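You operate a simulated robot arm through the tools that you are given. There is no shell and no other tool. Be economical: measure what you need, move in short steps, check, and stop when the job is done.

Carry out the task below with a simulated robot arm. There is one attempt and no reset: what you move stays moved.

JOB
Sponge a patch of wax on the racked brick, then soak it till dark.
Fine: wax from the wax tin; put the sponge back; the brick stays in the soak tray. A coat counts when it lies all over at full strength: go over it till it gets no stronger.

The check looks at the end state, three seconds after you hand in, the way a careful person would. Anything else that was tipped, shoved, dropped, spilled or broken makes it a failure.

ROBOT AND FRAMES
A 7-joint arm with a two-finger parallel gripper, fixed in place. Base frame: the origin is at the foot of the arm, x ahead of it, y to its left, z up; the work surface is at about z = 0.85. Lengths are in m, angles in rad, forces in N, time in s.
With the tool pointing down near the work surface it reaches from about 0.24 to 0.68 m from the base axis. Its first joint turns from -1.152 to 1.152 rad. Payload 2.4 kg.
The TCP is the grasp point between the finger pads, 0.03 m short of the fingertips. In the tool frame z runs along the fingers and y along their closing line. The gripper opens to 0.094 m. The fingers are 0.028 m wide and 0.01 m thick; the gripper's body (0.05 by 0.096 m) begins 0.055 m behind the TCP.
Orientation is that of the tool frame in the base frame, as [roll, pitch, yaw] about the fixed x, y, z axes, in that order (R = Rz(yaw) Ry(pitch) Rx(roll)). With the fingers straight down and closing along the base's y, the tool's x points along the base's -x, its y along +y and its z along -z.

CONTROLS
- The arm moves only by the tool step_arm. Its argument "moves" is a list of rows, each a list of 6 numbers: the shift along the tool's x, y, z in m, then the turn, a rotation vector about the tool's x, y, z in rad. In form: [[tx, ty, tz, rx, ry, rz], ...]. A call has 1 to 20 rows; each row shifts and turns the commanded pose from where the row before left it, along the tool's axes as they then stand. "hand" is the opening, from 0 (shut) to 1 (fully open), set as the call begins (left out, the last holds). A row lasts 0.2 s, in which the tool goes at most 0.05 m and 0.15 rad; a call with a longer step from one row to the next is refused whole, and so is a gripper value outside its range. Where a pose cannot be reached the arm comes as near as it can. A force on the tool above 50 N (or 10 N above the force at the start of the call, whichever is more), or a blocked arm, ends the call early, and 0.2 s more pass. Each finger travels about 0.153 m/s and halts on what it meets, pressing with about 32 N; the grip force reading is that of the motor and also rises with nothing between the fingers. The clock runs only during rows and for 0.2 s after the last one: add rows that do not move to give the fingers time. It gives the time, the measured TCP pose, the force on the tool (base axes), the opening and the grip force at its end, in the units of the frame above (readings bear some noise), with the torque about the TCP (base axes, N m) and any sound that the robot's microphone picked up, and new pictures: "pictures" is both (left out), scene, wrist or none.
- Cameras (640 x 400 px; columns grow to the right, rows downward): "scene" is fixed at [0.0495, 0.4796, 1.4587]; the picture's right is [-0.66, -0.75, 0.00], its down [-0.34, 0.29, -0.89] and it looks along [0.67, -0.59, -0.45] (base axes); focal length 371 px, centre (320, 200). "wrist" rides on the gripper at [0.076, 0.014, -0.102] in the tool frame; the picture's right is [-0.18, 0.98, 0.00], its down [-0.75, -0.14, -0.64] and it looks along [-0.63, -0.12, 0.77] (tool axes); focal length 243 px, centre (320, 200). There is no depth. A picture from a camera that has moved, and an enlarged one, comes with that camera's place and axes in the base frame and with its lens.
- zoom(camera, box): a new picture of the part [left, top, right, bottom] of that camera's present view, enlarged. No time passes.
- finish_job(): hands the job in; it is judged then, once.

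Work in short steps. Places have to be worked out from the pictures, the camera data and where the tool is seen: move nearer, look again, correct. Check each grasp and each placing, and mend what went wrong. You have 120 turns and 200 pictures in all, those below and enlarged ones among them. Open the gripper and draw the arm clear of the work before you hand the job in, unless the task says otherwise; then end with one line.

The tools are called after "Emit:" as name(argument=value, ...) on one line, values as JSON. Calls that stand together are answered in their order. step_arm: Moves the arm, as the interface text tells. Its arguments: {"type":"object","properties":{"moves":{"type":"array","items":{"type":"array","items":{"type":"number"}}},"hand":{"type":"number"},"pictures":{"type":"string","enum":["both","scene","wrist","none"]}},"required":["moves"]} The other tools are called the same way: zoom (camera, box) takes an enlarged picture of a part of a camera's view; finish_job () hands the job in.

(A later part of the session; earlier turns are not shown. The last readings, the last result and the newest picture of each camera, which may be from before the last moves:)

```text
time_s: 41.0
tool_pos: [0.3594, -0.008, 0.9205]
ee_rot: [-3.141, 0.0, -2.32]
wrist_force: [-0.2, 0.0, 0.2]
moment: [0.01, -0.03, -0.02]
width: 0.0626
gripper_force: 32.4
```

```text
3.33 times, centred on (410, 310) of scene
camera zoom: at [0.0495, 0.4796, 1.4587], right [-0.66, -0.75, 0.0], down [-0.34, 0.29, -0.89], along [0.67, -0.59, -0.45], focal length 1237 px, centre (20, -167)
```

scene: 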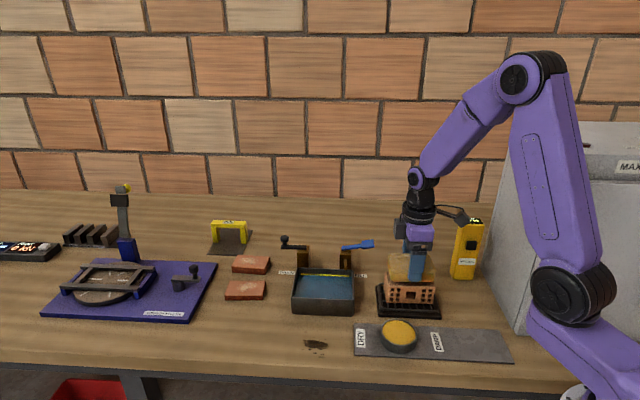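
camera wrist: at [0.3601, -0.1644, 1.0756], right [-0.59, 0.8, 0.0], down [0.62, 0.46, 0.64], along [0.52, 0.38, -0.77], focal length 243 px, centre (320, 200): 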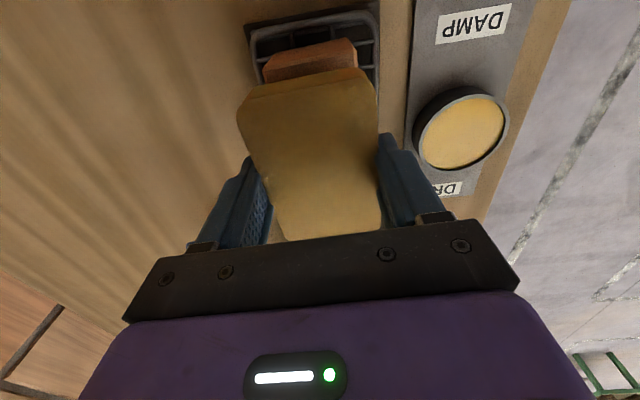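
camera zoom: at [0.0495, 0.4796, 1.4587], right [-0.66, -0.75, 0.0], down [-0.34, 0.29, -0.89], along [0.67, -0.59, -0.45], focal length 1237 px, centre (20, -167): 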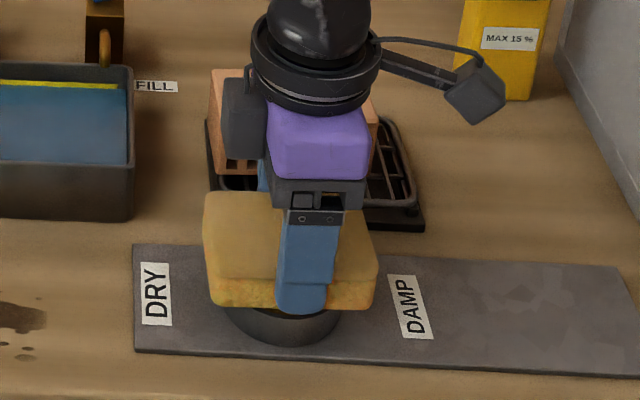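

Positioned over the tin again; I'll press down until contact and hold.

Emit:
step_arm(moves=[[0, 0, 0.003, 0, 0, 0], [0, 0, 0.002, 0, 0, 0], [0, 0, 0.001, 0, 0, 0], [0, 0, 0.001, 0, 0, 0], [0, 0, 0.001, 0, 0, 0], [0, 0, 0, 0, 0, 0], [0, 0, 0, 0, 0, 0], [0, 0, 0, 0, 0, 0], [0, 0, 0, 0, 0, 0], [0, 0, 0, 0, 0, 0]], pictures="none")

Emit:
step_arm(moves=[[0, 0, -0.01, 0, 0, 0], [0, 0, -0.04, 0, 0, 0], [0, 0, -0.05, 0, 0, 0], [0, 0, -0.03, 0, 0, 0], [0, 0, 0, 0, 0, 0]], pictures="none")

Emit:
zoom(camera="scene", box=[350, 220, 470, 360])

```text
time_s: 43.2
tool_pos: [0.3592, -0.0059, 0.9131]
ee_rot: [3.141, -0.001, -2.32]
wrist_force: [0.4, 0.5, 7.4]
moment: [0.06, -0.05, -0.03]
width: 0.063
gripper_force: 31.5
```

```text
time_s: 44.4
tool_pos: [0.3577, -0.0036, 1.0449]
ee_rot: [-3.14, 0.0, -2.318]
wrist_force: [1.3, 0.2, -0.5]
moment: [0.02, -0.01, 0.01]
width: 0.0628
gripper_force: 32.2
```

```text
2.86 times, centred on (410, 290) of scene
camera zoom: at [0.0495, 0.4796, 1.4587], right [-0.66, -0.75, 0.0], down [-0.34, 0.29, -0.89], along [0.67, -0.59, -0.45], focal length 1060 px, centre (63, -57)
```

zoom: 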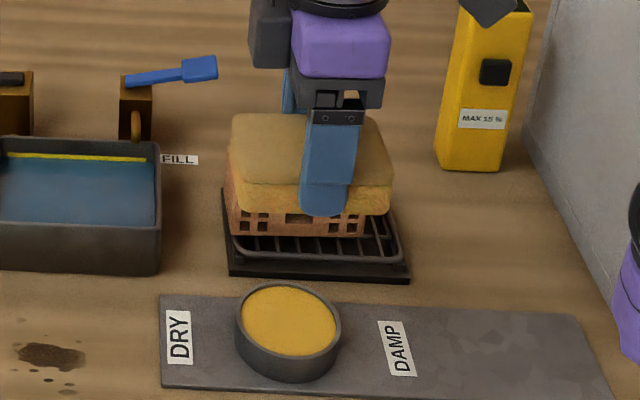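

Recharged. Back over the brick, now near (0.434,-0.105), offset slightly left so a rightward stroke both rubs and pulls it back to the centre of the rack.

Emit:
step_arm(moves=[[0.006, -0.0417, 0, 0, 0, 0], [0.006, -0.0417, 0, 0, 0, 0], [0.006, -0.0416, 0, 0, 0, 0], [0, 0, 0.04, 0, 0, 0], [0, 0, 0.04, 0, 0, 0], [0, 0, 0.005, 0, 0, 0], [0, 0, 0.001, 0, 0, 0], [0, 0, 0, 0, 0, 0]], pictures="none")

Emit:
zoom(camera="scene", box=[370, 240, 450, 325])

```text
time_s: 46.2
tool_pos: [0.4368, -0.1031, 0.9578]
ee_rot: [-3.138, 0.002, -2.32]
wrist_force: [-8.6, 0.6, 47.8]
moment: [0.11, 0.56, -0.02]
width: 0.0626
gripper_force: 32.1
```

```text
4.71 times, centred on (410, 282) of scene
camera zoom: at [0.0486, 0.4798, 1.4586], right [-0.66, -0.75, 0.0], down [-0.34, 0.29, -0.89], along [0.67, -0.59, -0.45], focal length 1746 px, centre (-104, -188)
```

zoom: 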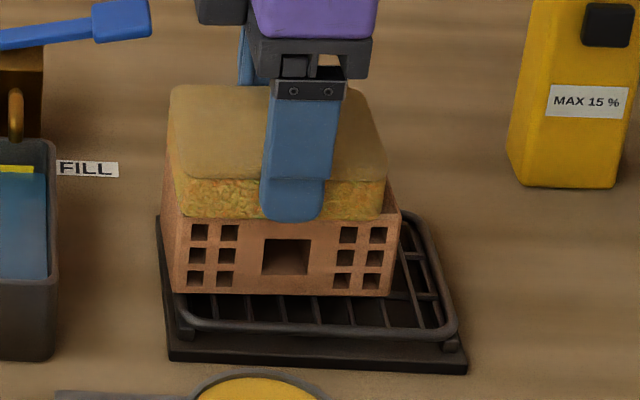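

Pressing too hard at 48 N. I'll ease off 3.5 mm, then stroke right.

Emit:
step_arm(moves=[[0, 0, -0.0035, 0, 0, 0], [0, 0, 0, 0, 0, 0]], pictures="none")

Emit:
step_arm(moves=[[0.006, 0, 0, 0, 0, 0], [0.006, 0, 0, 0, 0, 0], [0.006, 0, 0, 0, 0, 0]], pictures="none")

Emit:
zoom(camera="scene", box=[370, 240, 450, 325])

```text
time_s: 46.8
tool_pos: [0.4366, -0.1022, 0.9597]
ee_rot: [3.14, 0.0, -2.319]
wrist_force: [0.8, 0.4, -0.4]
moment: [0.01, -0.02, 0.02]
width: 0.0626
gripper_force: 31.8
```

```text
time_s: 47.6
tool_pos: [0.425, -0.1171, 0.9601]
ee_rot: [-3.14, 0.001, -2.319]
wrist_force: [-0.2, 0.2, 0.6]
moment: [-0.01, -0.02, 0.03]
width: 0.0628
gripper_force: 31.7
```

```text
4.71 times, centred on (410, 282) of scene
camera zoom: at [0.0495, 0.4796, 1.4587], right [-0.66, -0.75, 0.0], down [-0.34, 0.29, -0.89], along [0.67, -0.59, -0.45], focal length 1746 px, centre (-104, -188)
```

zoom: 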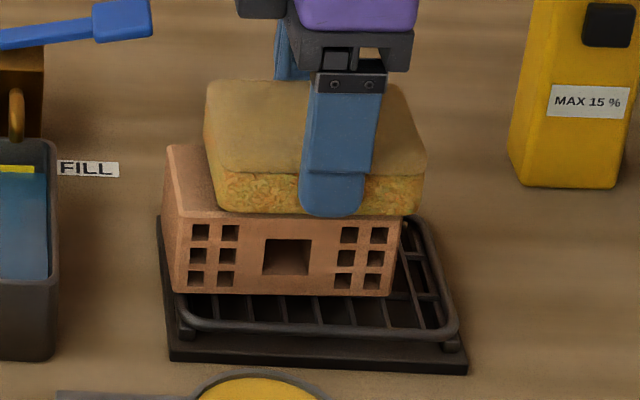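

No contact; the contact stiffness is roughly 20 N/mm. I'll go back left without contact, press about 2 mm and check force.

Emit:
step_arm(moves=[[-0.008, 0, -0.001, 0, 0, 0], [-0.008, 0, 0, 0, 0, 0], [0, 0, 0.002, 0, 0, 0], [0, 0, 0.0007, 0, 0, 0], [0, 0, 0, 0, 0, 0]], pictures="none")

```text
time_s: 48.8
tool_pos: [0.4373, -0.1056, 0.9594]
ee_rot: [3.14, -0.001, -2.32]
wrist_force: [-1.5, -0.8, -0.3]
moment: [-0.03, 0.02, 0.02]
width: 0.0626
gripper_force: 31.2
```

Emit:
step_arm(moves=[[0, 0, 0.0008, 0, 0, 0], [0, 0, 0, 0, 0, 0]], pictures="none")

```text
time_s: 49.4
tool_pos: [0.4363, -0.1054, 0.9584]
ee_rot: [-3.14, 0.002, -2.32]
wrist_force: [-1.9, -1.7, 9.6]
moment: [0.06, 0.03, 0.01]
width: 0.063
gripper_force: 32.6
```

At 9.6 N I'll stroke right and check whether the brick follows.

Emit:
step_arm(moves=[[0.006, 0, 0, 0, 0, 0], [0.006, 0, 0, 0, 0, 0], [0.006, 0, 0, 0, 0, 0]], pictures="none")

Emit:
zoom(camera="scene", box=[370, 240, 450, 325])

```text
time_s: 50.2
tool_pos: [0.4254, -0.1179, 0.958]
ee_rot: [-3.141, 0.0, -2.319]
wrist_force: [2.0, 2.5, 5.6]
moment: [0.13, -0.07, -0.02]
width: 0.0625
gripper_force: 32.5
```

```text
4.71 times, centred on (410, 282) of scene
camera zoom: at [0.0495, 0.4797, 1.4586], right [-0.66, -0.75, 0.0], down [-0.34, 0.29, -0.89], along [0.67, -0.59, -0.45], focal length 1746 px, centre (-104, -188)
```

zoom: 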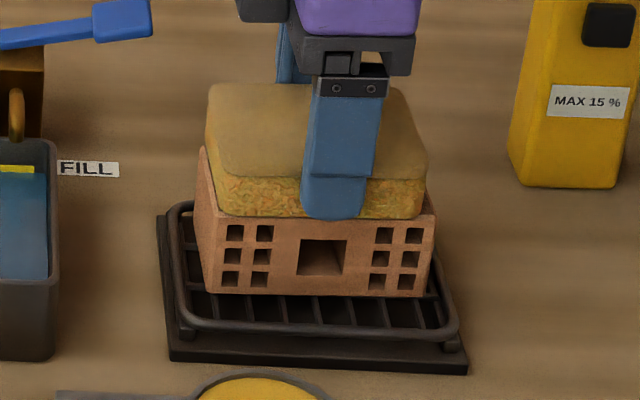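

The brick followed back to about its original place. I'll lift and look at the patch.

Emit:
step_arm(moves=[[0, 0, -0.01, 0, 0, 0], [0, 0, -0.04, 0, 0, 0], [0, 0, -0.05, 0, 0, 0], [0, 0, 0, 0, 0, 0]], pictures="none")

Emit:
zoom(camera="scene", box=[370, 260, 450, 325])

Emit:
zoom(camera="wrist", box=[200, 0, 400, 200])

```text
time_s: 51.2
tool_pos: [0.4231, -0.1202, 1.0579]
ee_rot: [-3.141, -0.001, -2.319]
wrist_force: [0.4, 0.5, -0.6]
moment: [-0.01, 0.02, 0.0]
width: 0.0629
gripper_force: 32.3
```

```text
6.15 times, centred on (410, 292) of scene
camera zoom: at [0.0495, 0.4796, 1.4587], right [-0.66, -0.75, 0.0], down [-0.34, 0.29, -0.89], along [0.67, -0.59, -0.45], focal length 2283 px, centre (-234, -369)
```

zoom: 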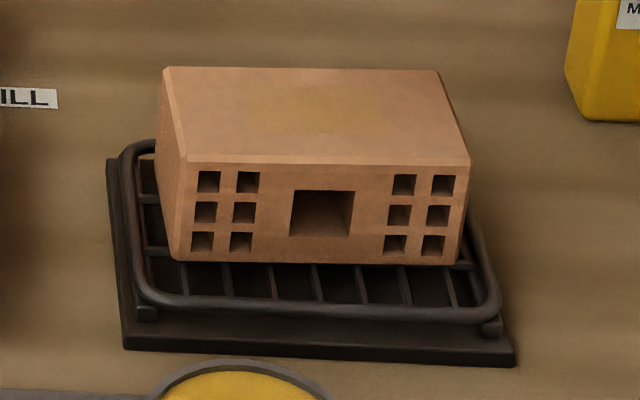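

```text
2.00 times, centred on (300, 100) of wrist
camera zoom: at [0.3615, -0.165, 1.1593], right [-0.59, 0.8, 0.0], down [0.62, 0.46, 0.64], along [0.52, 0.38, -0.77], focal length 485 px, centre (360, 400)
```

zoom: 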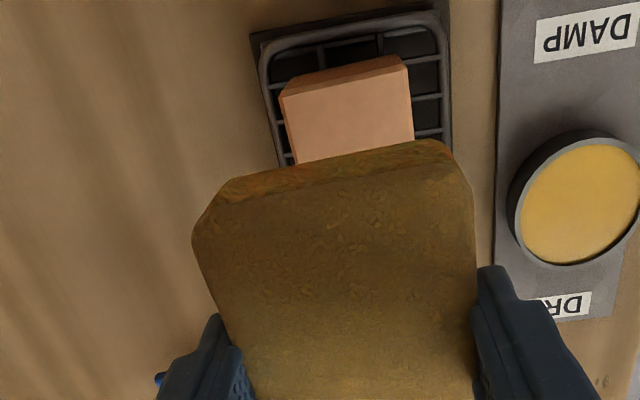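

Emit:
step_arm(moves=[[0.04, 0, -0.02, 0, 0, 0], [0.04, 0, -0.02, 0, 0, 0], [0.03, 0, 0, 0, 0, 0], [0, 0, 0, 0, 0, 0]], pictures="wrist")

Emit:
zoom(camera="scene", box=[385, 265, 435, 295])

```text
time_s: 52.2
tool_pos: [0.3489, -0.1997, 1.0968]
ee_rot: [-3.141, 0.0, -2.319]
wrist_force: [0.8, 0.2, -0.3]
moment: [0.0, 0.01, 0.02]
width: 0.063
gripper_force: 32.1
camera wrist: at [0.2871, -0.2447, 1.1989], right [-0.59, 0.8, 0.0], down [0.62, 0.46, 0.64], along [0.52, 0.38, -0.77], focal length 243 px, centre (320, 200)
```

wrist: 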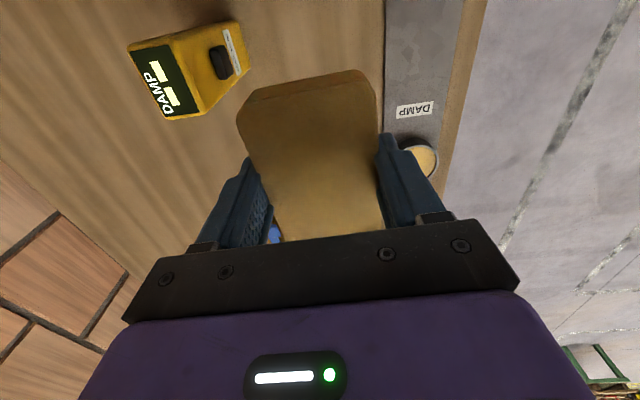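

```text
12.80 times, centred on (410, 280) of scene
camera zoom: at [0.0495, 0.4795, 1.4587], right [-0.66, -0.75, 0.0], down [-0.34, 0.29, -0.89], along [0.67, -0.59, -0.45], focal length 4749 px, centre (-832, -824)
```

zoom: 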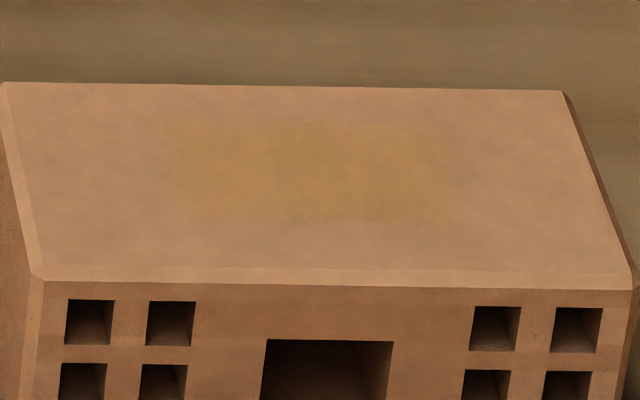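

The patch is a faint central rectangle. I'll return and do several light (~3–5 N) strokes, then compare at this same zoom.

Emit:
step_arm(moves=[[-0.04, 0, 0.02, 0, 0, 0], [-0.04, 0, 0.02, 0, 0, 0], [-0.034, 0, 0.04, 0, 0, 0], [0, 0, 0.045, 0, 0, 0], [0, 0, 0.01, 0, 0, 0], [0, 0, 0.0045, 0, 0, 0], [0, 0, 0, 0, 0, 0]], pictures="none")

```text
refused: row 3 steps farther than a row can; nothing moved
```

Emit:
step_arm(moves=[[-0.04, 0, 0.02, 0, 0, 0], [-0.04, 0, 0.02, 0, 0, 0], [-0.034, 0, 0, 0, 0, 0], [0, 0, 0.04, 0, 0, 0], [0, 0, 0.04, 0, 0, 0], [0, 0, 0.015, 0, 0, 0], [0, 0, 0.0045, 0, 0, 0], [0, 0, 0, 0, 0, 0]], pictures="none")

```text
time_s: 54.0
tool_pos: [0.4288, -0.116, 0.9583]
ee_rot: [-3.14, 0.001, -2.32]
wrist_force: [-2.0, 2.9, 14.3]
moment: [0.13, 0.12, -0.02]
width: 0.0629
gripper_force: 31.9
```

Emit:
step_arm(moves=[[0.004, 0, -0.0007, 0, 0, 0], [0.008, 0, 0, 0, 0, 0], [-0.008, 0, 0, 0, 0, 0], [-0.008, 0, 0, 0, 0, 0], [0.008, 0, 0, 0, 0, 0], [0.008, 0, 0, 0, 0, 0]], pictures="none")

Emit:
zoom(camera="scene", box=[370, 240, 450, 325])

```text
time_s: 55.4
tool_pos: [0.4179, -0.1235, 0.9589]
ee_rot: [-3.139, 0.0, -2.318]
wrist_force: [-1.0, 0.4, -0.2]
moment: [0.03, 0.01, 0.03]
width: 0.0626
gripper_force: 32.2
```

```text
4.71 times, centred on (410, 282) of scene
camera zoom: at [0.0495, 0.4796, 1.4587], right [-0.66, -0.75, 0.0], down [-0.34, 0.29, -0.89], along [0.67, -0.59, -0.45], focal length 1746 px, centre (-104, -188)
```

zoom: 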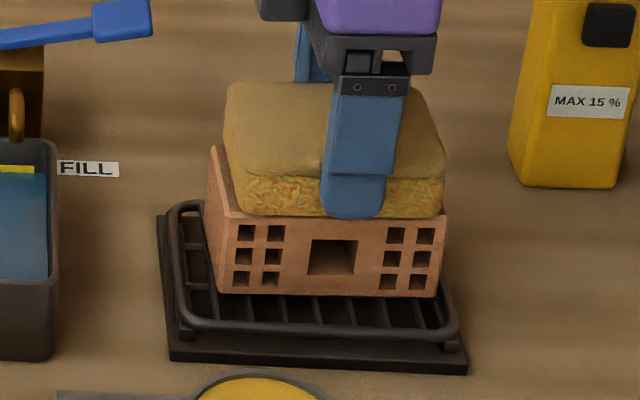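

Next I'll test dabbing: several separate vertical presses with no sliding.

Emit:
step_arm(moves=[[-0.003, 0, 0, 0, 0, 0], [0, 0, 0.0015, 0, 0, 0], [0, 0, 0, 0, 0, 0], [0, 0, -0.008, 0, 0, 0], [0, 0, 0, 0, 0, 0], [0, 0, 0.008, 0, 0, 0], [0, 0, 0, 0, 0, 0], [0, 0, -0.008, 0, 0, 0], [0, 0, 0, 0, 0, 0], [0, 0, 0.008, 0, 0, 0], [0, 0, 0, 0, 0, 0], [0, 0, -0.008, 0, 0, 0], [0, 0, 0, 0, 0, 0], [0, 0, 0.008, 0, 0, 0], [0, 0, 0, 0, 0, 0]], pictures="none")

Emit:
step_arm(moves=[[0, 0, -0.01, 0, 0, 0], [0, 0, -0.04, 0, 0, 0], [0, 0, -0.05, 0, 0, 0], [0, 0, 0, 0, 0, 0]], pictures="none")

Emit:
zoom(camera="scene", box=[385, 265, 435, 295])

```text
time_s: 58.6
tool_pos: [0.4203, -0.1226, 0.9585]
ee_rot: [-3.14, 0.001, -2.32]
wrist_force: [-3.3, 1.2, 12.5]
moment: [0.0, 0.12, 0.01]
width: 0.0627
gripper_force: 31.9
```

```text
time_s: 59.6
tool_pos: [0.4215, -0.1203, 1.0581]
ee_rot: [3.141, -0.001, -2.318]
wrist_force: [-0.5, -0.4, 0.2]
moment: [-0.03, -0.01, 0.0]
width: 0.0629
gripper_force: 31.6
```

```text
12.80 times, centred on (410, 280) of scene
camera zoom: at [0.0495, 0.4796, 1.4587], right [-0.66, -0.75, 0.0], down [-0.34, 0.29, -0.89], along [0.67, -0.59, -0.45], focal length 4749 px, centre (-832, -824)
```

zoom: 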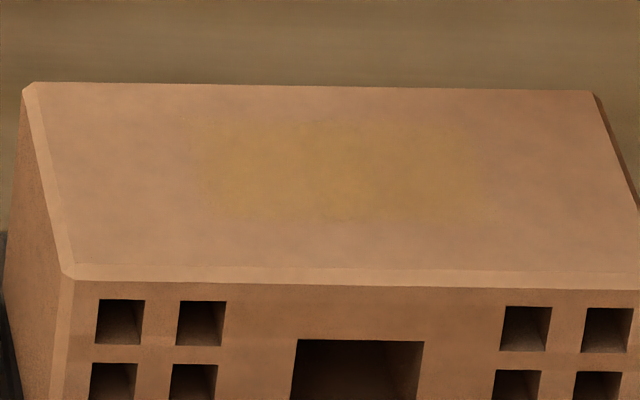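

It looks more even. I'll do another round of dabs, with small shifts left and right, to see whether it still strengthens.

Emit:
step_arm(moves=[[0.006, 0, 0.05, 0, 0, 0], [0, 0, 0.042, 0, 0, 0], [0, 0, 0.008, 0, 0, 0], [0, 0, 0, 0, 0, 0], [0, 0, -0.008, 0, 0, 0], [-0.006, 0, 0, 0, 0, 0], [0, 0, 0.008, 0, 0, 0], [0, 0, 0, 0, 0, 0], [0, 0, -0.008, 0, 0, 0], [-0.006, 0, 0, 0, 0, 0], [0, 0, 0.008, 0, 0, 0], [0, 0, 0, 0, 0, 0], [0, 0, -0.008, 0, 0, 0], [0, 0.006, 0, 0, 0, 0], [0, 0, 0.008, 0, 0, 0], [0, 0, 0, 0, 0, 0], [0, 0, -0.008, 0, 0, 0], [0.006, -0.006, 0, 0, 0, 0], [0, 0, 0.008, 0, 0, 0], [0, 0, 0, 0, 0, 0]], pictures="none")

Emit:
step_arm(moves=[[0, 0, -0.01, 0, 0, 0], [0, 0, -0.04, 0, 0, 0], [0, 0, -0.05, 0, 0, 0], [0, 0, 0, 0, 0, 0]], pictures="none")

Emit:
zoom(camera="scene", box=[385, 265, 435, 295])

```text
refused: row 1 steps farther than a row can; nothing moved
```

```text
time_s: 60.6
tool_pos: [0.4215, -0.121, 1.1578]
ee_rot: [3.14, 0.002, -2.32]
wrist_force: [0.0, -0.1, -0.3]
moment: [-0.01, 0.0, -0.01]
width: 0.0626
gripper_force: 32.0
```

```text
12.80 times, centred on (410, 280) of scene
camera zoom: at [0.0495, 0.4796, 1.4587], right [-0.66, -0.75, 0.0], down [-0.34, 0.29, -0.89], along [0.67, -0.59, -0.45], focal length 4749 px, centre (-832, -824)
```

zoom: 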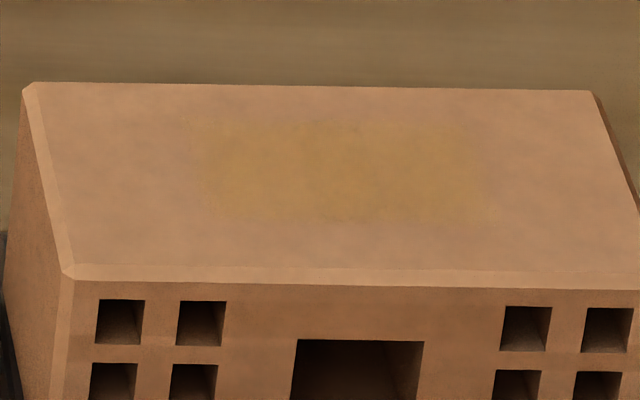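

The dab call was refused for an over-long row, so only a lift happened. I'll redo it with legal rows, coming down 0.2 m in total.

Emit:
step_arm(moves=[[0.003, 0, 0.049, 0, 0, 0], [0, 0, 0.05, 0, 0, 0], [0, 0, 0.045, 0, 0, 0], [0, 0, 0.045, 0, 0, 0], [0, 0, 0.003, 0, 0, 0]], pictures="none")

Emit:
step_arm(moves=[[0, 0, 0.008, 0, 0, 0], [0, 0, 0, 0, 0, 0], [0, 0, -0.008, 0, 0, 0], [-0.006, 0, 0, 0, 0, 0], [0, 0, 0.008, 0, 0, 0], [0, 0, 0, 0, 0, 0], [0, 0, -0.008, 0, 0, 0], [-0.003, 0, 0, 0, 0, 0], [0, 0, 0.008, 0, 0, 0], [0, 0, 0, 0, 0, 0], [0, 0, -0.008, 0, 0, 0], [0.003, 0.005, 0, 0, 0, 0], [0, 0, 0.008, 0, 0, 0], [0, 0, 0, 0, 0, 0], [0, 0, -0.008, 0, 0, 0], [0, -0.007, 0, 0, 0, 0], [0, 0, 0.008, 0, 0, 0], [0, 0, 0, 0, 0, 0]], pictures="none")

Emit:
step_arm(moves=[[0, 0, -0.01, 0, 0, 0], [0, 0, -0.04, 0, 0, 0], [0, 0, -0.05, 0, 0, 0], [0, 0, 0, 0, 0, 0]], pictures="none")

Emit:
zoom(camera="scene", box=[385, 265, 435, 295])

```text
time_s: 61.8
tool_pos: [0.4188, -0.1268, 0.963]
ee_rot: [3.141, 0.0, -2.319]
wrist_force: [-0.7, 0.4, -0.1]
moment: [-0.02, 0.01, -0.01]
width: 0.0629
gripper_force: 32.5
```

```text
time_s: 65.6
tool_pos: [0.4254, -0.1228, 0.9582]
ee_rot: [3.141, -0.001, -2.318]
wrist_force: [-1.5, 1.1, 9.6]
moment: [0.09, 0.07, 0.02]
width: 0.0628
gripper_force: 32.0
```

```text
time_s: 66.6
tool_pos: [0.4234, -0.1237, 1.0577]
ee_rot: [3.141, 0.001, -2.32]
wrist_force: [0.4, -0.1, -0.4]
moment: [-0.01, 0.01, 0.01]
width: 0.0627
gripper_force: 31.8
```

```text
12.80 times, centred on (410, 280) of scene
camera zoom: at [0.0495, 0.4796, 1.4587], right [-0.66, -0.75, 0.0], down [-0.34, 0.29, -0.89], along [0.67, -0.59, -0.45], focal length 4749 px, centre (-832, -824)
```

zoom: 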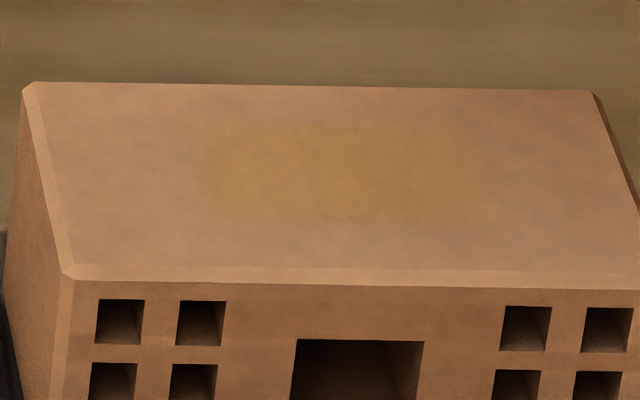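

Dabs add nothing further, so I'll try a longer series of light strokes and compare again.

Emit:
step_arm(moves=[[0, 0.002, 0.045, 0, 0, 0], [0, 0, 0.045, 0, 0, 0], [0, 0, 0.01, 0, 0, 0], [0, 0, 0, 0, 0, 0]], pictures="none")

Emit:
step_arm(moves=[[0.008, 0, -0.0003, 0, 0, 0], [-0.008, 0, 0, 0, 0, 0], [-0.008, 0, 0, 0, 0, 0], [0.008, 0, 0, 0, 0, 0], [0.008, 0, 0, 0, 0, 0], [-0.008, 0, 0, 0, 0, 0], [-0.008, 0, 0, 0, 0, 0], [0.008, 0, 0, 0, 0, 0], [0.008, 0, 0, 0, 0, 0], [-0.008, 0, 0, 0, 0, 0], [-0.008, 0, 0, 0, 0, 0], [0.008, 0, 0, 0, 0, 0]], pictures="none")

Emit:
zoom(camera="scene", box=[370, 240, 450, 325])

```text
time_s: 67.6
tool_pos: [0.4232, -0.1211, 0.9581]
ee_rot: [-3.136, 0.001, -2.319]
wrist_force: [-7.4, 2.3, 45.4]
moment: [0.05, 0.45, 0.03]
width: 0.063
gripper_force: 32.4
```

```text
time_s: 70.2
tool_pos: [0.4257, -0.1178, 0.9572]
ee_rot: [-3.138, 0.003, -2.314]
wrist_force: [5.5, 6.1, 25.9]
moment: [-0.11, 0.37, -0.04]
width: 0.0626
gripper_force: 32.2
```

```text
4.71 times, centred on (410, 282) of scene
camera zoom: at [0.0494, 0.4799, 1.4585], right [-0.66, -0.75, 0.0], down [-0.34, 0.29, -0.89], along [0.67, -0.59, -0.45], focal length 1746 px, centre (-104, -188)
```

zoom: 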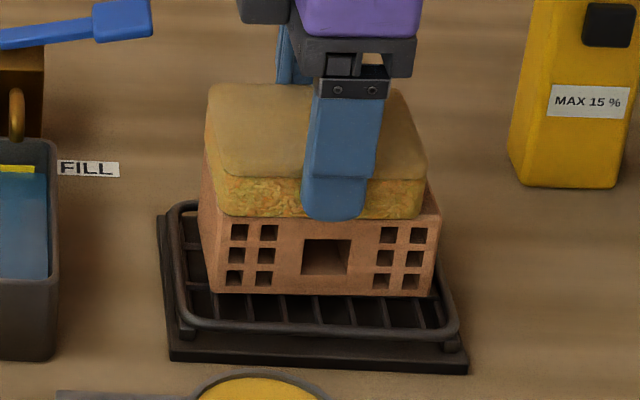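

Emit:
step_arm(moves=[[0, 0, -0.01, 0, 0, 0], [0, 0, -0.04, 0, 0, 0], [0, 0, -0.05, 0, 0, 0], [0, 0, 0, 0, 0, 0]], pictures="none")

Emit:
zoom(camera="scene", box=[385, 265, 435, 295])

```text
time_s: 71.2
tool_pos: [0.423, -0.1197, 1.0587]
ee_rot: [-3.141, -0.002, -2.319]
wrist_force: [1.0, 0.3, -0.1]
moment: [0.0, -0.02, 0.0]
width: 0.0629
gripper_force: 32.5
```

```text
12.80 times, centred on (410, 280) of scene
camera zoom: at [0.0495, 0.4796, 1.4587], right [-0.66, -0.75, 0.0], down [-0.34, 0.29, -0.89], along [0.67, -0.59, -0.45], focal length 4749 px, centre (-832, -824)
```

zoom: 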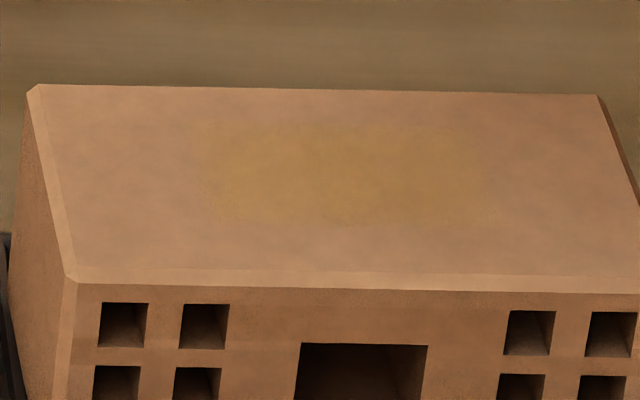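

The coat seems to have stopped strengthening. To be sure it isn't just an empty sponge, I'll recharge once more and repeat the strokes.

Emit:
step_arm(moves=[[-0.0129, 0.0409, 0, 0, 0, 0], [-0.0129, 0.0409, 0, 0, 0, 0], [-0.0128, 0.0408, 0, 0, 0, 0], [0, 0, 0.045, 0, 0, 0], [0, 0, 0.045, 0, 0, 0], [0, 0, 0.045, 0, 0, 0], [0, 0, 0.005, 0, 0, 0], [0, 0, 0.003, 0, 0, 0], [0, 0, 0.001, 0, 0, 0], [0, 0, 0.001, 0, 0, 0], [0, 0, 0, 0, 0, 0]], pictures="none")

```text
time_s: 73.6
tool_pos: [0.3597, -0.0076, 0.913]
ee_rot: [-3.141, -0.001, -2.319]
wrist_force: [1.4, 0.4, 0.4]
moment: [0.01, 0.01, -0.02]
width: 0.0628
gripper_force: 32.2
```

Emit:
step_arm(moves=[[0, 0, 0.001, 0, 0, 0], [0, 0, 0.001, 0, 0, 0], [0, 0, 0.0005, 0, 0, 0], [0, 0, 0, 0, 0, 0], [0, 0, 0, 0, 0, 0]], pictures="none")

```text
time_s: 74.3
tool_pos: [0.3604, -0.0071, 0.9123]
ee_rot: [-3.141, 0.001, -2.315]
wrist_force: [-3.6, 1.3, 19.3]
moment: [-0.02, 0.19, -0.02]
width: 0.0628
gripper_force: 32.2
stopped in row 3: the force on the tool passed its limit at 55 N (the readings are from after the stop); the commanded pose is now the measured one
```

Pressed well; now lift, check the sponge and go back to the brick.

Emit:
step_arm(moves=[[0, 0, -0.01, 0, 0, 0], [0, 0, -0.04, 0, 0, 0], [0, 0, -0.05, 0, 0, 0], [0, 0, -0.03, 0, 0, 0], [0.0129, -0.0409, 0, 0, 0, 0], [0.0129, -0.0409, 0, 0, 0, 0], [0.0128, -0.0408, 0, 0, 0, 0], [0, 0, 0.04, 0, 0, 0], [0, 0, 0.03, 0, 0, 0], [0, 0, 0.008, 0, 0, 0], [0, 0, 0, 0, 0, 0]], pictures="scene")

Emit:
zoom(camera="scene", box=[350, 220, 470, 360])

```text
time_s: 76.7
tool_pos: [0.4255, -0.1203, 0.9631]
ee_rot: [-3.14, 0.001, -2.319]
wrist_force: [0.0, -0.2, 0.5]
moment: [-0.01, 0.0, -0.01]
width: 0.0627
gripper_force: 32.4
```

scene: 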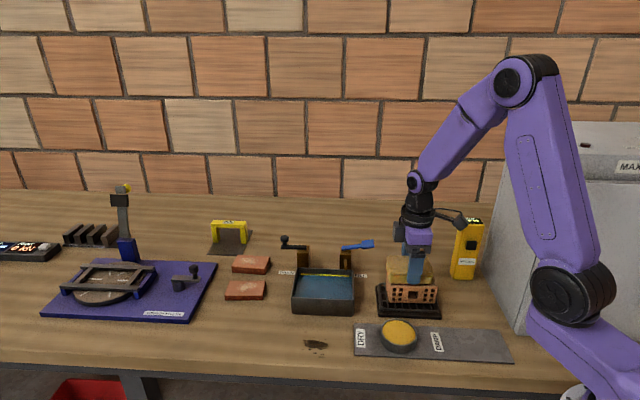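

```text
2.86 times, centred on (410, 290) of scene
camera zoom: at [0.0496, 0.4796, 1.4587], right [-0.66, -0.75, 0.0], down [-0.34, 0.29, -0.89], along [0.67, -0.59, -0.45], focal length 1060 px, centre (63, -57)
```

zoom: 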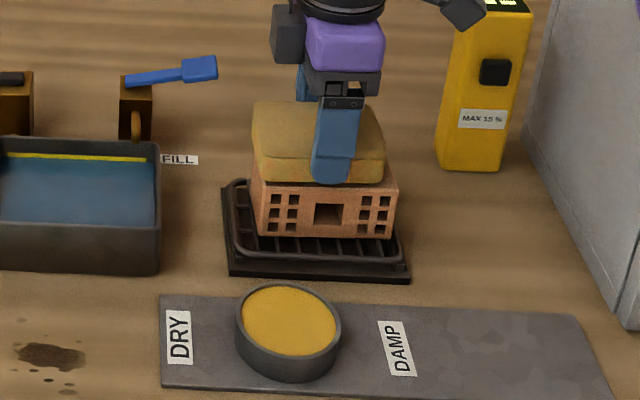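

Now to lower about 4.5 mm to contact and check force.

Emit:
step_arm(moves=[[0, 0, 0.003, 0, 0, 0], [0, 0, 0.0012, 0, 0, 0], [0, 0, 0, 0, 0, 0]], pictures="none")

```text
time_s: 77.5
tool_pos: [0.424, -0.12, 0.9601]
ee_rot: [-3.14, 0.002, -2.32]
wrist_force: [-0.5, -0.6, 1.1]
moment: [0.02, -0.01, -0.01]
width: 0.0628
gripper_force: 32.1
```

Emit:
step_arm(moves=[[0.006, 0, 0.0006, 0, 0, 0], [-0.008, 0, 0, 0, 0, 0], [-0.008, 0, 0, 0, 0, 0], [0.008, 0, 0, 0, 0, 0], [0.008, 0, 0, 0, 0, 0], [-0.008, 0, 0, 0, 0, 0], [-0.008, 0, 0, 0, 0, 0], [0.008, 0, 0, 0, 0, 0], [0.008, 0, 0, 0, 0, 0], [-0.006, 0, 0, 0, 0, 0]], pictures="none")

Emit:
step_arm(moves=[[0, 0, -0.01, 0, 0, 0], [0, 0, -0.04, 0, 0, 0], [0, 0, -0.05, 0, 0, 0], [0, 0, 0, 0, 0, 0]], pictures="none")

Emit:
zoom(camera="scene", box=[385, 265, 435, 295])

```text
time_s: 79.7
tool_pos: [0.4245, -0.1205, 0.9585]
ee_rot: [-3.14, 0.002, -2.32]
wrist_force: [-0.2, 0.5, 0.4]
moment: [-0.02, 0.02, -0.01]
width: 0.0626
gripper_force: 32.2
```

```text
time_s: 80.7
tool_pos: [0.422, -0.1183, 1.0611]
ee_rot: [-3.141, 0.002, -2.32]
wrist_force: [0.4, 0.3, 0.1]
moment: [-0.01, 0.01, -0.01]
width: 0.063
gripper_force: 32.4
```

```text
12.80 times, centred on (410, 280) of scene
camera zoom: at [0.0495, 0.4796, 1.4587], right [-0.66, -0.75, 0.0], down [-0.34, 0.29, -0.89], along [0.67, -0.59, -0.45], focal length 4749 px, centre (-832, -824)
```

zoom: 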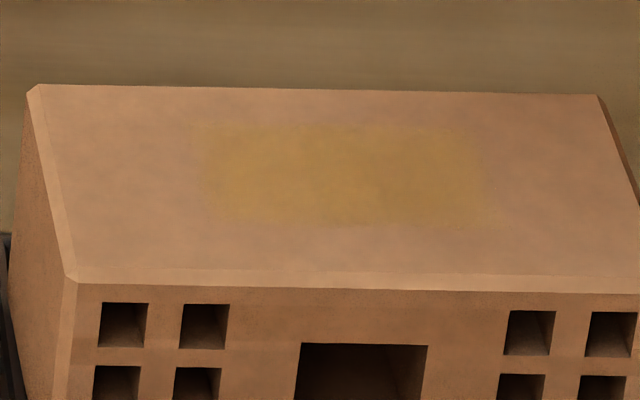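

Clearly stronger, so a fresh load plus light strokes is what builds it. More strokes now with the remaining load.

Emit:
step_arm(moves=[[0, 0, 0.045, 0, 0, 0], [0, 0, 0.045, 0, 0, 0], [0, 0, 0.0103, 0, 0, 0], [0.006, 0, 0, 0, 0, 0], [-0.008, 0, 0, 0, 0, 0], [-0.008, 0, 0, 0, 0, 0], [0.008, 0, 0, 0, 0, 0], [0.008, 0, 0, 0, 0, 0], [-0.008, 0, 0, 0, 0, 0], [-0.008, 0, 0, 0, 0, 0], [0.008, 0, 0, 0, 0, 0], [0.008, 0, 0, 0, 0, 0], [-0.008, 0, 0, 0, 0, 0], [-0.008, 0, 0, 0, 0, 0], [0.008, 0, 0, 0, 0, 0], [0.002, 0, 0, 0, 0, 0]], pictures="none")

Emit:
step_arm(moves=[[0, 0, -0.01, 0, 0, 0], [0, 0, -0.04, 0, 0, 0], [0, 0, -0.05, 0, 0, 0], [0, 0, 0, 0, 0, 0]], pictures="none")

Emit:
zoom(camera="scene", box=[385, 265, 435, 295])

```text
time_s: 84.1
tool_pos: [0.424, -0.12, 0.9595]
ee_rot: [-3.14, 0.002, -2.321]
wrist_force: [-0.4, 0.7, 0.0]
moment: [0.0, 0.01, 0.02]
width: 0.0629
gripper_force: 32.0
```

```text
time_s: 85.1
tool_pos: [0.4224, -0.1193, 1.0575]
ee_rot: [-3.141, 0.002, -2.32]
wrist_force: [0.1, 0.6, -0.3]
moment: [0.0, -0.02, -0.01]
width: 0.0626
gripper_force: 31.9
```

```text
12.80 times, centred on (410, 280) of scene
camera zoom: at [0.0495, 0.4796, 1.4587], right [-0.66, -0.75, 0.0], down [-0.34, 0.29, -0.89], along [0.67, -0.59, -0.45], focal length 4749 px, centre (-832, -824)
```

zoom: 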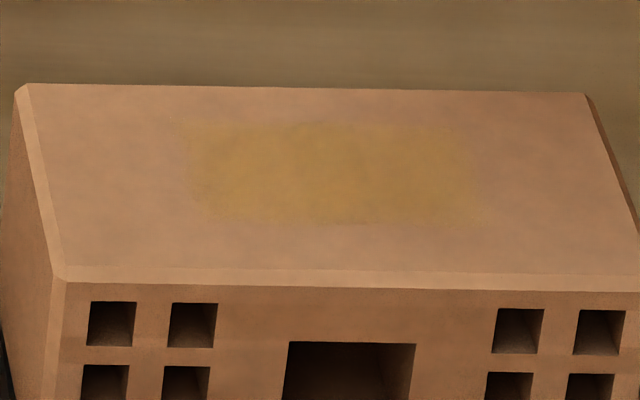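

Little change now: the load is spent after one series. Another recharge cycle.

Emit:
step_arm(moves=[[-0.0129, 0.0409, 0, 0, 0, 0], [-0.0129, 0.0409, 0, 0, 0, 0], [-0.0128, 0.0408, 0, 0, 0, 0], [0, 0, 0.045, 0, 0, 0], [0, 0, 0.045, 0, 0, 0], [0, 0, 0.045, 0, 0, 0], [0, 0, 0.005, 0, 0, 0], [0, 0, 0.003, 0, 0, 0], [0, 0, 0.001, 0, 0, 0], [0, 0, 0.001, 0, 0, 0], [0, 0, 0.001, 0, 0, 0], [0, 0, 0, 0, 0, 0], [0, 0, 0, 0, 0, 0]], pictures="none")

```text
time_s: 87.9
tool_pos: [0.3618, -0.008, 0.9126]
ee_rot: [-3.139, 0.004, -2.32]
wrist_force: [-0.2, -1.2, 13.1]
moment: [0.0, 0.11, -0.02]
width: 0.063
gripper_force: 32.0
```

13 N press on the tin. Now to return to the brick.

Emit:
step_arm(moves=[[0, 0, -0.01, 0, 0, 0], [0, 0, -0.04, 0, 0, 0], [0, 0, -0.05, 0, 0, 0], [0, 0, -0.03, 0, 0, 0], [0.0119, -0.0409, 0, 0, 0, 0], [0.0119, -0.0409, 0, 0, 0, 0], [0.0118, -0.0408, 0, 0, 0, 0], [0, 0, 0.04, 0, 0, 0], [0, 0, 0.03, 0, 0, 0], [0, 0, 0.0085, 0, 0, 0], [0, 0, 0.003, 0, 0, 0], [0, 0, 0, 0, 0, 0]], pictures="none")

```text
time_s: 90.5
tool_pos: [0.4265, -0.1172, 0.9612]
ee_rot: [-3.14, 0.001, -2.319]
wrist_force: [0.1, 0.4, -0.7]
moment: [0.01, 0.04, -0.01]
width: 0.0627
gripper_force: 32.0
```

Emit:
step_arm(moves=[[0.006, 0, 0.001, 0, 0, 0], [-0.008, 0, 0, 0, 0, 0], [-0.008, 0, 0, 0, 0, 0], [0.008, 0, 0, 0, 0, 0], [0.008, 0, 0, 0, 0, 0], [-0.008, 0, 0, 0, 0, 0], [-0.008, 0, 0.0004, 0, 0, 0], [0.008, 0, 0, 0, 0, 0], [0.008, 0, 0, 0, 0, 0], [-0.008, 0, 0, 0, 0, 0], [-0.008, 0, 0, 0, 0, 0], [0.008, 0, 0, 0, 0, 0], [0.008, 0, 0, 0, 0, 0], [-0.006, 0, 0, 0, 0, 0]], pictures="none")

Emit:
step_arm(moves=[[0, 0, -0.01, 0, 0, 0], [0, 0, -0.04, 0, 0, 0], [0, 0, -0.05, 0, 0, 0], [0, 0, 0, 0, 0, 0]], pictures="none")

Emit:
zoom(camera="scene", box=[385, 265, 435, 295])

```text
time_s: 93.5
tool_pos: [0.4267, -0.1167, 0.9608]
ee_rot: [-3.139, 0.002, -2.318]
wrist_force: [0.4, 0.0, 0.0]
moment: [0.0, 0.02, -0.02]
width: 0.063
gripper_force: 31.9
```

```text
time_s: 94.5
tool_pos: [0.4278, -0.1198, 1.0597]
ee_rot: [-3.14, 0.002, -2.32]
wrist_force: [-0.3, -1.0, 1.1]
moment: [-0.01, -0.02, 0.0]
width: 0.063
gripper_force: 31.7
```

```text
12.80 times, centred on (410, 280) of scene
camera zoom: at [0.0495, 0.4796, 1.4587], right [-0.66, -0.75, 0.0], down [-0.34, 0.29, -0.89], along [0.67, -0.59, -0.45], focal length 4749 px, centre (-832, -824)
```

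zoom: 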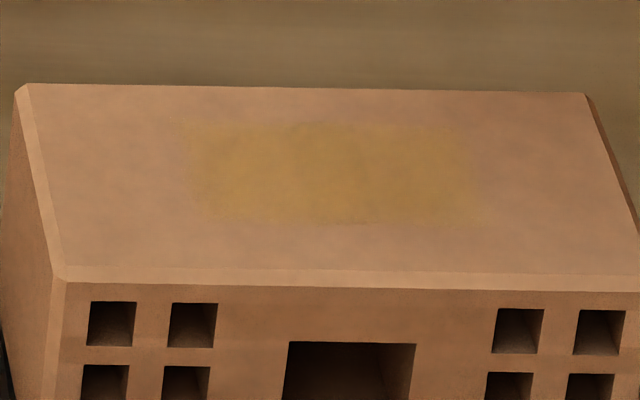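

Unchanged; contact was likely missed that time, with zero force readings. I'll go again 1.2 mm lower and read the force before stroking.

Emit:
step_arm(moves=[[0.002, 0, 0.045, 0, 0, 0], [0, 0, 0.045, 0, 0, 0], [0, 0, 0.01, 0, 0, 0], [0, 0, 0.0008, 0, 0, 0], [0, 0, 0, 0, 0, 0]], pictures="none")

```text
time_s: 95.7
tool_pos: [0.4259, -0.1193, 0.9605]
ee_rot: [-3.14, 0.001, -2.319]
wrist_force: [-0.9, 0.1, -0.6]
moment: [0.01, 0.02, 0.01]
width: 0.0626
gripper_force: 32.2
```

Emit:
step_arm(moves=[[0.001, 0, 0.0008, 0, 0, 0], [0, 0, 0, 0, 0, 0]], pictures="none")

Emit:
step_arm(moves=[[0, 0, 0.0006, 0, 0, 0], [0, 0, 0, 0, 0, 0]], pictures="none")

```text
time_s: 96.3
tool_pos: [0.4263, -0.1199, 0.959]
ee_rot: [-3.137, 0.003, -2.319]
wrist_force: [0.9, 1.7, 8.6]
moment: [0.11, 0.08, 0.0]
width: 0.063
gripper_force: 32.2
```

```text
time_s: 96.9
tool_pos: [0.4256, -0.1204, 0.9585]
ee_rot: [-3.137, 0.002, -2.318]
wrist_force: [2.1, 1.8, 18.4]
moment: [0.13, 0.19, 0.0]
width: 0.0627
gripper_force: 31.9
```

At 18 N; I'll ease 0.5 mm and stroke symmetrically.

Emit:
step_arm(moves=[[0, 0, -0.0005, 0, 0, 0], [0.008, 0, 0, 0, 0, 0], [-0.008, 0, 0, 0, 0, 0], [-0.008, 0, 0, 0, 0, 0], [0.008, 0, 0, 0, 0, 0], [0.008, 0, 0, 0, 0, 0], [-0.008, 0, 0, 0, 0, 0], [-0.008, 0, 0, 0, 0, 0], [0.008, 0, 0, 0, 0, 0], [0.008, 0, 0, 0, 0, 0], [-0.008, 0, 0, 0, 0, 0], [-0.008, 0, 0, 0, 0, 0], [0.008, 0, 0, 0, 0, 0]], pictures="none")

Emit:
step_arm(moves=[[0, 0, -0.01, 0, 0, 0], [0, 0, -0.04, 0, 0, 0], [0, 0, -0.05, 0, 0, 0], [0, 0, 0, 0, 0, 0]], pictures="none")

Emit:
zoom(camera="scene", box=[385, 265, 435, 295])

```text
time_s: 99.7
tool_pos: [0.425, -0.1198, 0.9587]
ee_rot: [-3.139, 0.003, -2.317]
wrist_force: [2.5, 3.9, 5.3]
moment: [0.1, 0.0, -0.02]
width: 0.0628
gripper_force: 31.7
```

```text
time_s: 100.7
tool_pos: [0.4221, -0.1211, 1.0598]
ee_rot: [-3.139, 0.003, -2.32]
wrist_force: [0.4, -0.2, -0.5]
moment: [-0.07, -0.03, 0.01]
width: 0.0629
gripper_force: 31.8
```

```text
12.80 times, centred on (410, 280) of scene
camera zoom: at [0.0495, 0.4796, 1.4587], right [-0.66, -0.75, 0.0], down [-0.34, 0.29, -0.89], along [0.67, -0.59, -0.45], focal length 4749 px, centre (-832, -824)
```

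zoom: 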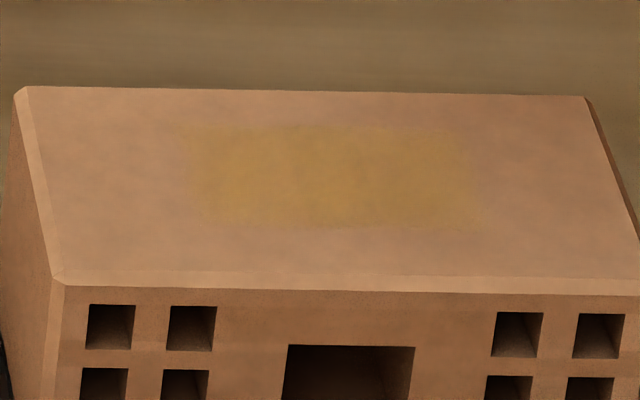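

No stronger this time. As a final confirmation, I'll do one more cycle with a firmer charge (like the one that helped), then stroke.

Emit:
step_arm(moves=[[-0.0129, 0.0409, 0, 0, 0, 0], [-0.0129, 0.0409, 0, 0, 0, 0], [-0.0128, 0.0408, 0, 0, 0, 0], [0, 0, 0.045, 0, 0, 0], [0, 0, 0.045, 0, 0, 0], [0, 0, 0.045, 0, 0, 0], [0, 0, 0.005, 0, 0, 0], [0, 0, 0.003, 0, 0, 0], [0, 0, 0.001, 0, 0, 0], [0, 0, 0.001, 0, 0, 0], [0, 0, 0.001, 0, 0, 0], [0, 0, 0.001, 0, 0, 0], [0, 0, 0, 0, 0, 0]], pictures="none")

```text
time_s: 103.5
tool_pos: [0.3626, -0.008, 0.9132]
ee_rot: [-3.138, 0.004, -2.321]
wrist_force: [-3.4, 1.1, 18.8]
moment: [0.08, 0.22, 0.03]
width: 0.0629
gripper_force: 32.4
stopped in row 13: the force on the tool passed its limit at 51 N (the readings are from after the stop); the commanded pose is now the measured one
```

Emit:
step_arm(moves=[[0, 0, 0, 0, 0, 0], [0, 0, 0, 0, 0, 0], [0, 0, -0.01, 0, 0, 0], [0, 0, -0.04, 0, 0, 0], [0, 0, -0.05, 0, 0, 0], [0, 0, -0.03, 0, 0, 0], [0.0122, -0.0409, 0, 0, 0, 0], [0.0122, -0.0409, 0, 0, 0, 0], [0.0122, -0.0408, 0, 0, 0, 0], [0, 0, 0.04, 0, 0, 0], [0, 0, 0.03, 0, 0, 0], [0, 0, 0.0085, 0, 0, 0], [0, 0, 0.004, 0, 0, 0], [0, 0, 0, 0, 0, 0]], pictures="none")

```text
time_s: 106.5
tool_pos: [0.4258, -0.1183, 0.9596]
ee_rot: [-3.137, 0.006, -2.319]
wrist_force: [0.2, -0.2, 0.6]
moment: [0.02, -0.01, 0.0]
width: 0.0628
gripper_force: 32.0
```

Emit:
step_arm(moves=[[0.001, 0, 0.0009, 0, 0, 0], [0, 0, 0, 0, 0, 0]], pictures="none")

```text
time_s: 107.1
tool_pos: [0.4267, -0.1181, 0.9575]
ee_rot: [-3.137, 0.005, -2.319]
wrist_force: [0.2, 1.4, 3.4]
moment: [0.09, 0.09, -0.04]
width: 0.063
gripper_force: 31.9
```

At 3.4 N, I'll stroke symmetrically.

Emit:
step_arm(moves=[[0.008, 0, 0.0002, 0, 0, 0], [-0.008, 0, 0, 0, 0, 0], [-0.008, 0, 0, 0, 0, 0], [0.008, 0, 0, 0, 0, 0], [0.008, 0, 0, 0, 0, 0], [-0.008, 0, 0, 0, 0, 0], [-0.008, 0, 0, 0, 0, 0], [0.008, 0, 0, 0, 0, 0], [0.008, 0, 0, 0, 0, 0], [-0.008, 0, 0, 0, 0, 0], [-0.008, 0, 0, 0, 0, 0], [0.008, 0, 0, 0, 0, 0]], pictures="none")

Emit:
step_arm(moves=[[0, 0, -0.01, 0, 0, 0], [0, 0, -0.04, 0, 0, 0], [0, 0, -0.05, 0, 0, 0], [0, 0, 0, 0, 0, 0]], pictures="none")

Emit:
zoom(camera="scene", box=[385, 265, 435, 295])

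```text
time_s: 109.7
tool_pos: [0.4255, -0.1182, 0.9587]
ee_rot: [-3.136, 0.005, -2.32]
wrist_force: [0.8, -0.9, 0.7]
moment: [0.0, 0.0, -0.03]
width: 0.0629
gripper_force: 31.6
```

```text
time_s: 110.7
tool_pos: [0.4247, -0.1187, 1.0582]
ee_rot: [-3.137, 0.003, -2.318]
wrist_force: [-0.8, 0.3, 0.0]
moment: [-0.01, -0.01, 0.05]
width: 0.0628
gripper_force: 32.2
```

```text
12.80 times, centred on (410, 280) of scene
camera zoom: at [0.0495, 0.4796, 1.4587], right [-0.66, -0.75, 0.0], down [-0.34, 0.29, -0.89], along [0.67, -0.59, -0.45], focal length 4749 px, centre (-832, -824)
```

zoom: 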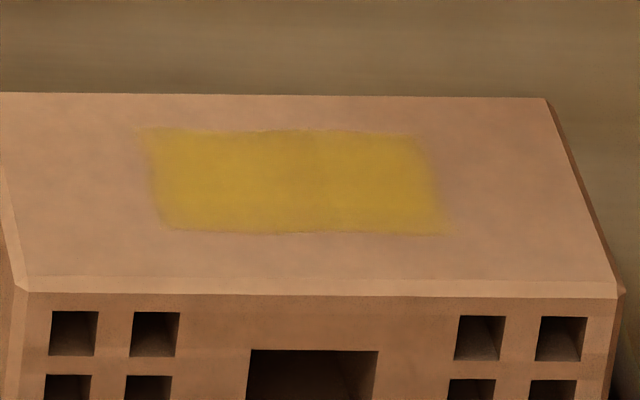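

Huge improvement: it's now a strong yellow, so firm charges and light sliding are the key. I'll repeat light strokes at the same height before recharging.

Emit:
step_arm(moves=[[-0.006, 0, 0.045, 0, 0, 0], [0, 0, 0.045, 0, 0, 0], [0, 0, 0.01, 0, 0, 0], [0, 0, 0, 0, 0, 0]], pictures="none")

```text
time_s: 111.7
tool_pos: [0.4282, -0.1136, 0.96]
ee_rot: [-3.136, 0.005, -2.32]
wrist_force: [-2.5, 1.2, 18.3]
moment: [-0.25, 0.53, -0.05]
width: 0.063
gripper_force: 32.1
```

Emit:
step_arm(moves=[[0, 0, -0.0008, 0, 0, 0], [0.008, 0, 0, 0, 0, 0], [0.004, 0, 0, 0, 0, 0], [-0.008, 0, 0, 0, 0, 0], [-0.008, 0, 0, 0, 0, 0], [0.008, 0, 0, 0, 0, 0], [0.008, 0, 0, 0, 0, 0], [-0.008, 0, 0, 0, 0, 0], [-0.008, 0, 0, 0, 0, 0], [0.008, 0, 0, 0, 0, 0], [0.008, 0, 0, 0, 0, 0]], pictures="none")

Emit:
step_arm(moves=[[0, 0, -0.01, 0, 0, 0], [0, 0, -0.04, 0, 0, 0], [0, 0, -0.05, 0, 0, 0], [0, 0, 0, 0, 0, 0]], pictures="none")

Emit:
zoom(camera="scene", box=[375, 255, 445, 325])

```text
time_s: 114.1
tool_pos: [0.4203, -0.1236, 0.9588]
ee_rot: [-3.137, 0.004, -2.319]
wrist_force: [0.5, -0.7, 0.4]
moment: [0.02, -0.01, -0.01]
width: 0.0631
gripper_force: 32.1
```

```text
time_s: 115.1
tool_pos: [0.4218, -0.1214, 1.0612]
ee_rot: [-3.137, 0.006, -2.32]
wrist_force: [0.4, -0.3, -0.3]
moment: [0.01, -0.03, 0.02]
width: 0.0626
gripper_force: 31.6
```

```text
5.71 times, centred on (410, 290) of scene
camera zoom: at [0.0495, 0.4796, 1.4587], right [-0.66, -0.75, 0.0], down [-0.34, 0.29, -0.89], along [0.67, -0.59, -0.45], focal length 2120 px, centre (-194, -314)
```

zoom: 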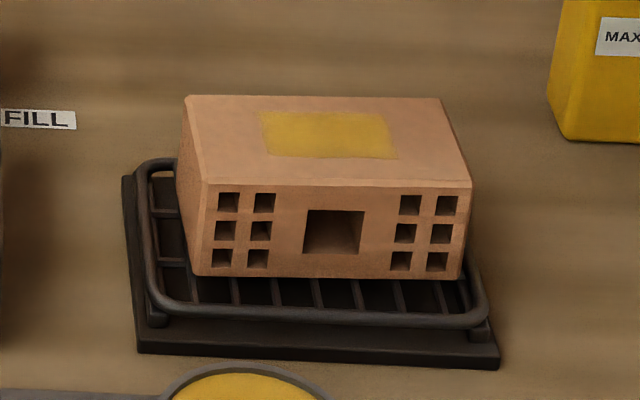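

The patch is strong and the brick is back near the rack's centre. One more firm charge plus light strokes will tell whether it gets any stronger; I'll take a reference zoom first.

Emit:
zoom(camera="scene", box=[385, 265, 435, 295])

Emit:
step_arm(moves=[[-0.0129, 0.0409, 0, 0, 0, 0], [-0.0129, 0.0409, 0, 0, 0, 0], [-0.0128, 0.0408, 0, 0, 0, 0], [0, 0, 0.045, 0, 0, 0], [0, 0, 0.045, 0, 0, 0], [0, 0, 0.045, 0, 0, 0], [0, 0, 0.005, 0, 0, 0], [0, 0, 0.003, 0, 0, 0], [0, 0, 0.001, 0, 0, 0], [0, 0, 0.001, 0, 0, 0], [0, 0, 0.001, 0, 0, 0], [0, 0, 0.001, 0, 0, 0], [0, 0, 0, 0, 0, 0], [0, 0, 0, 0, 0, 0]], pictures="none")

```text
12.80 times, centred on (410, 280) of scene
camera zoom: at [0.0495, 0.4796, 1.4587], right [-0.66, -0.75, 0.0], down [-0.34, 0.29, -0.89], along [0.67, -0.59, -0.45], focal length 4749 px, centre (-832, -824)
```

zoom: 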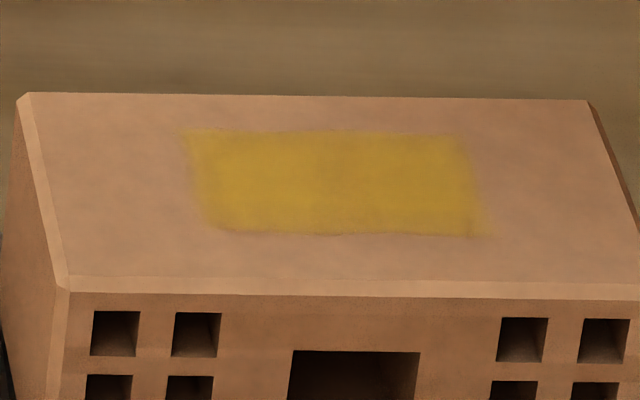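

```text
time_s: 118.1
tool_pos: [0.3596, -0.0123, 0.9125]
ee_rot: [-3.135, 0.006, -2.32]
wrist_force: [-2.7, 0.9, 36.6]
moment: [0.3, 0.3, 0.01]
width: 0.0628
gripper_force: 31.4
```

Charged at 37 N. I'll go back to the brick for light strokes.

Emit:
step_arm(moves=[[0, 0, -0.01, 0, 0, 0], [0, 0, -0.04, 0, 0, 0], [0, 0, -0.05, 0, 0, 0], [0, 0, -0.03, 0, 0, 0], [0.0117, -0.0409, 0, 0, 0, 0], [0.0117, -0.0409, 0, 0, 0, 0], [0.0117, -0.0408, 0, 0, 0, 0], [0, 0, 0.04, 0, 0, 0], [0, 0, 0.03, 0, 0, 0], [0, 0, 0.0085, 0, 0, 0], [0, 0, 0.0045, 0, 0, 0], [0, 0, 0, 0, 0, 0]], pictures="none")

```text
time_s: 120.7
tool_pos: [0.4256, -0.1196, 0.9583]
ee_rot: [-3.136, 0.005, -2.321]
wrist_force: [0.6, 1.0, 3.4]
moment: [0.05, 0.04, -0.01]
width: 0.0629
gripper_force: 31.9
```

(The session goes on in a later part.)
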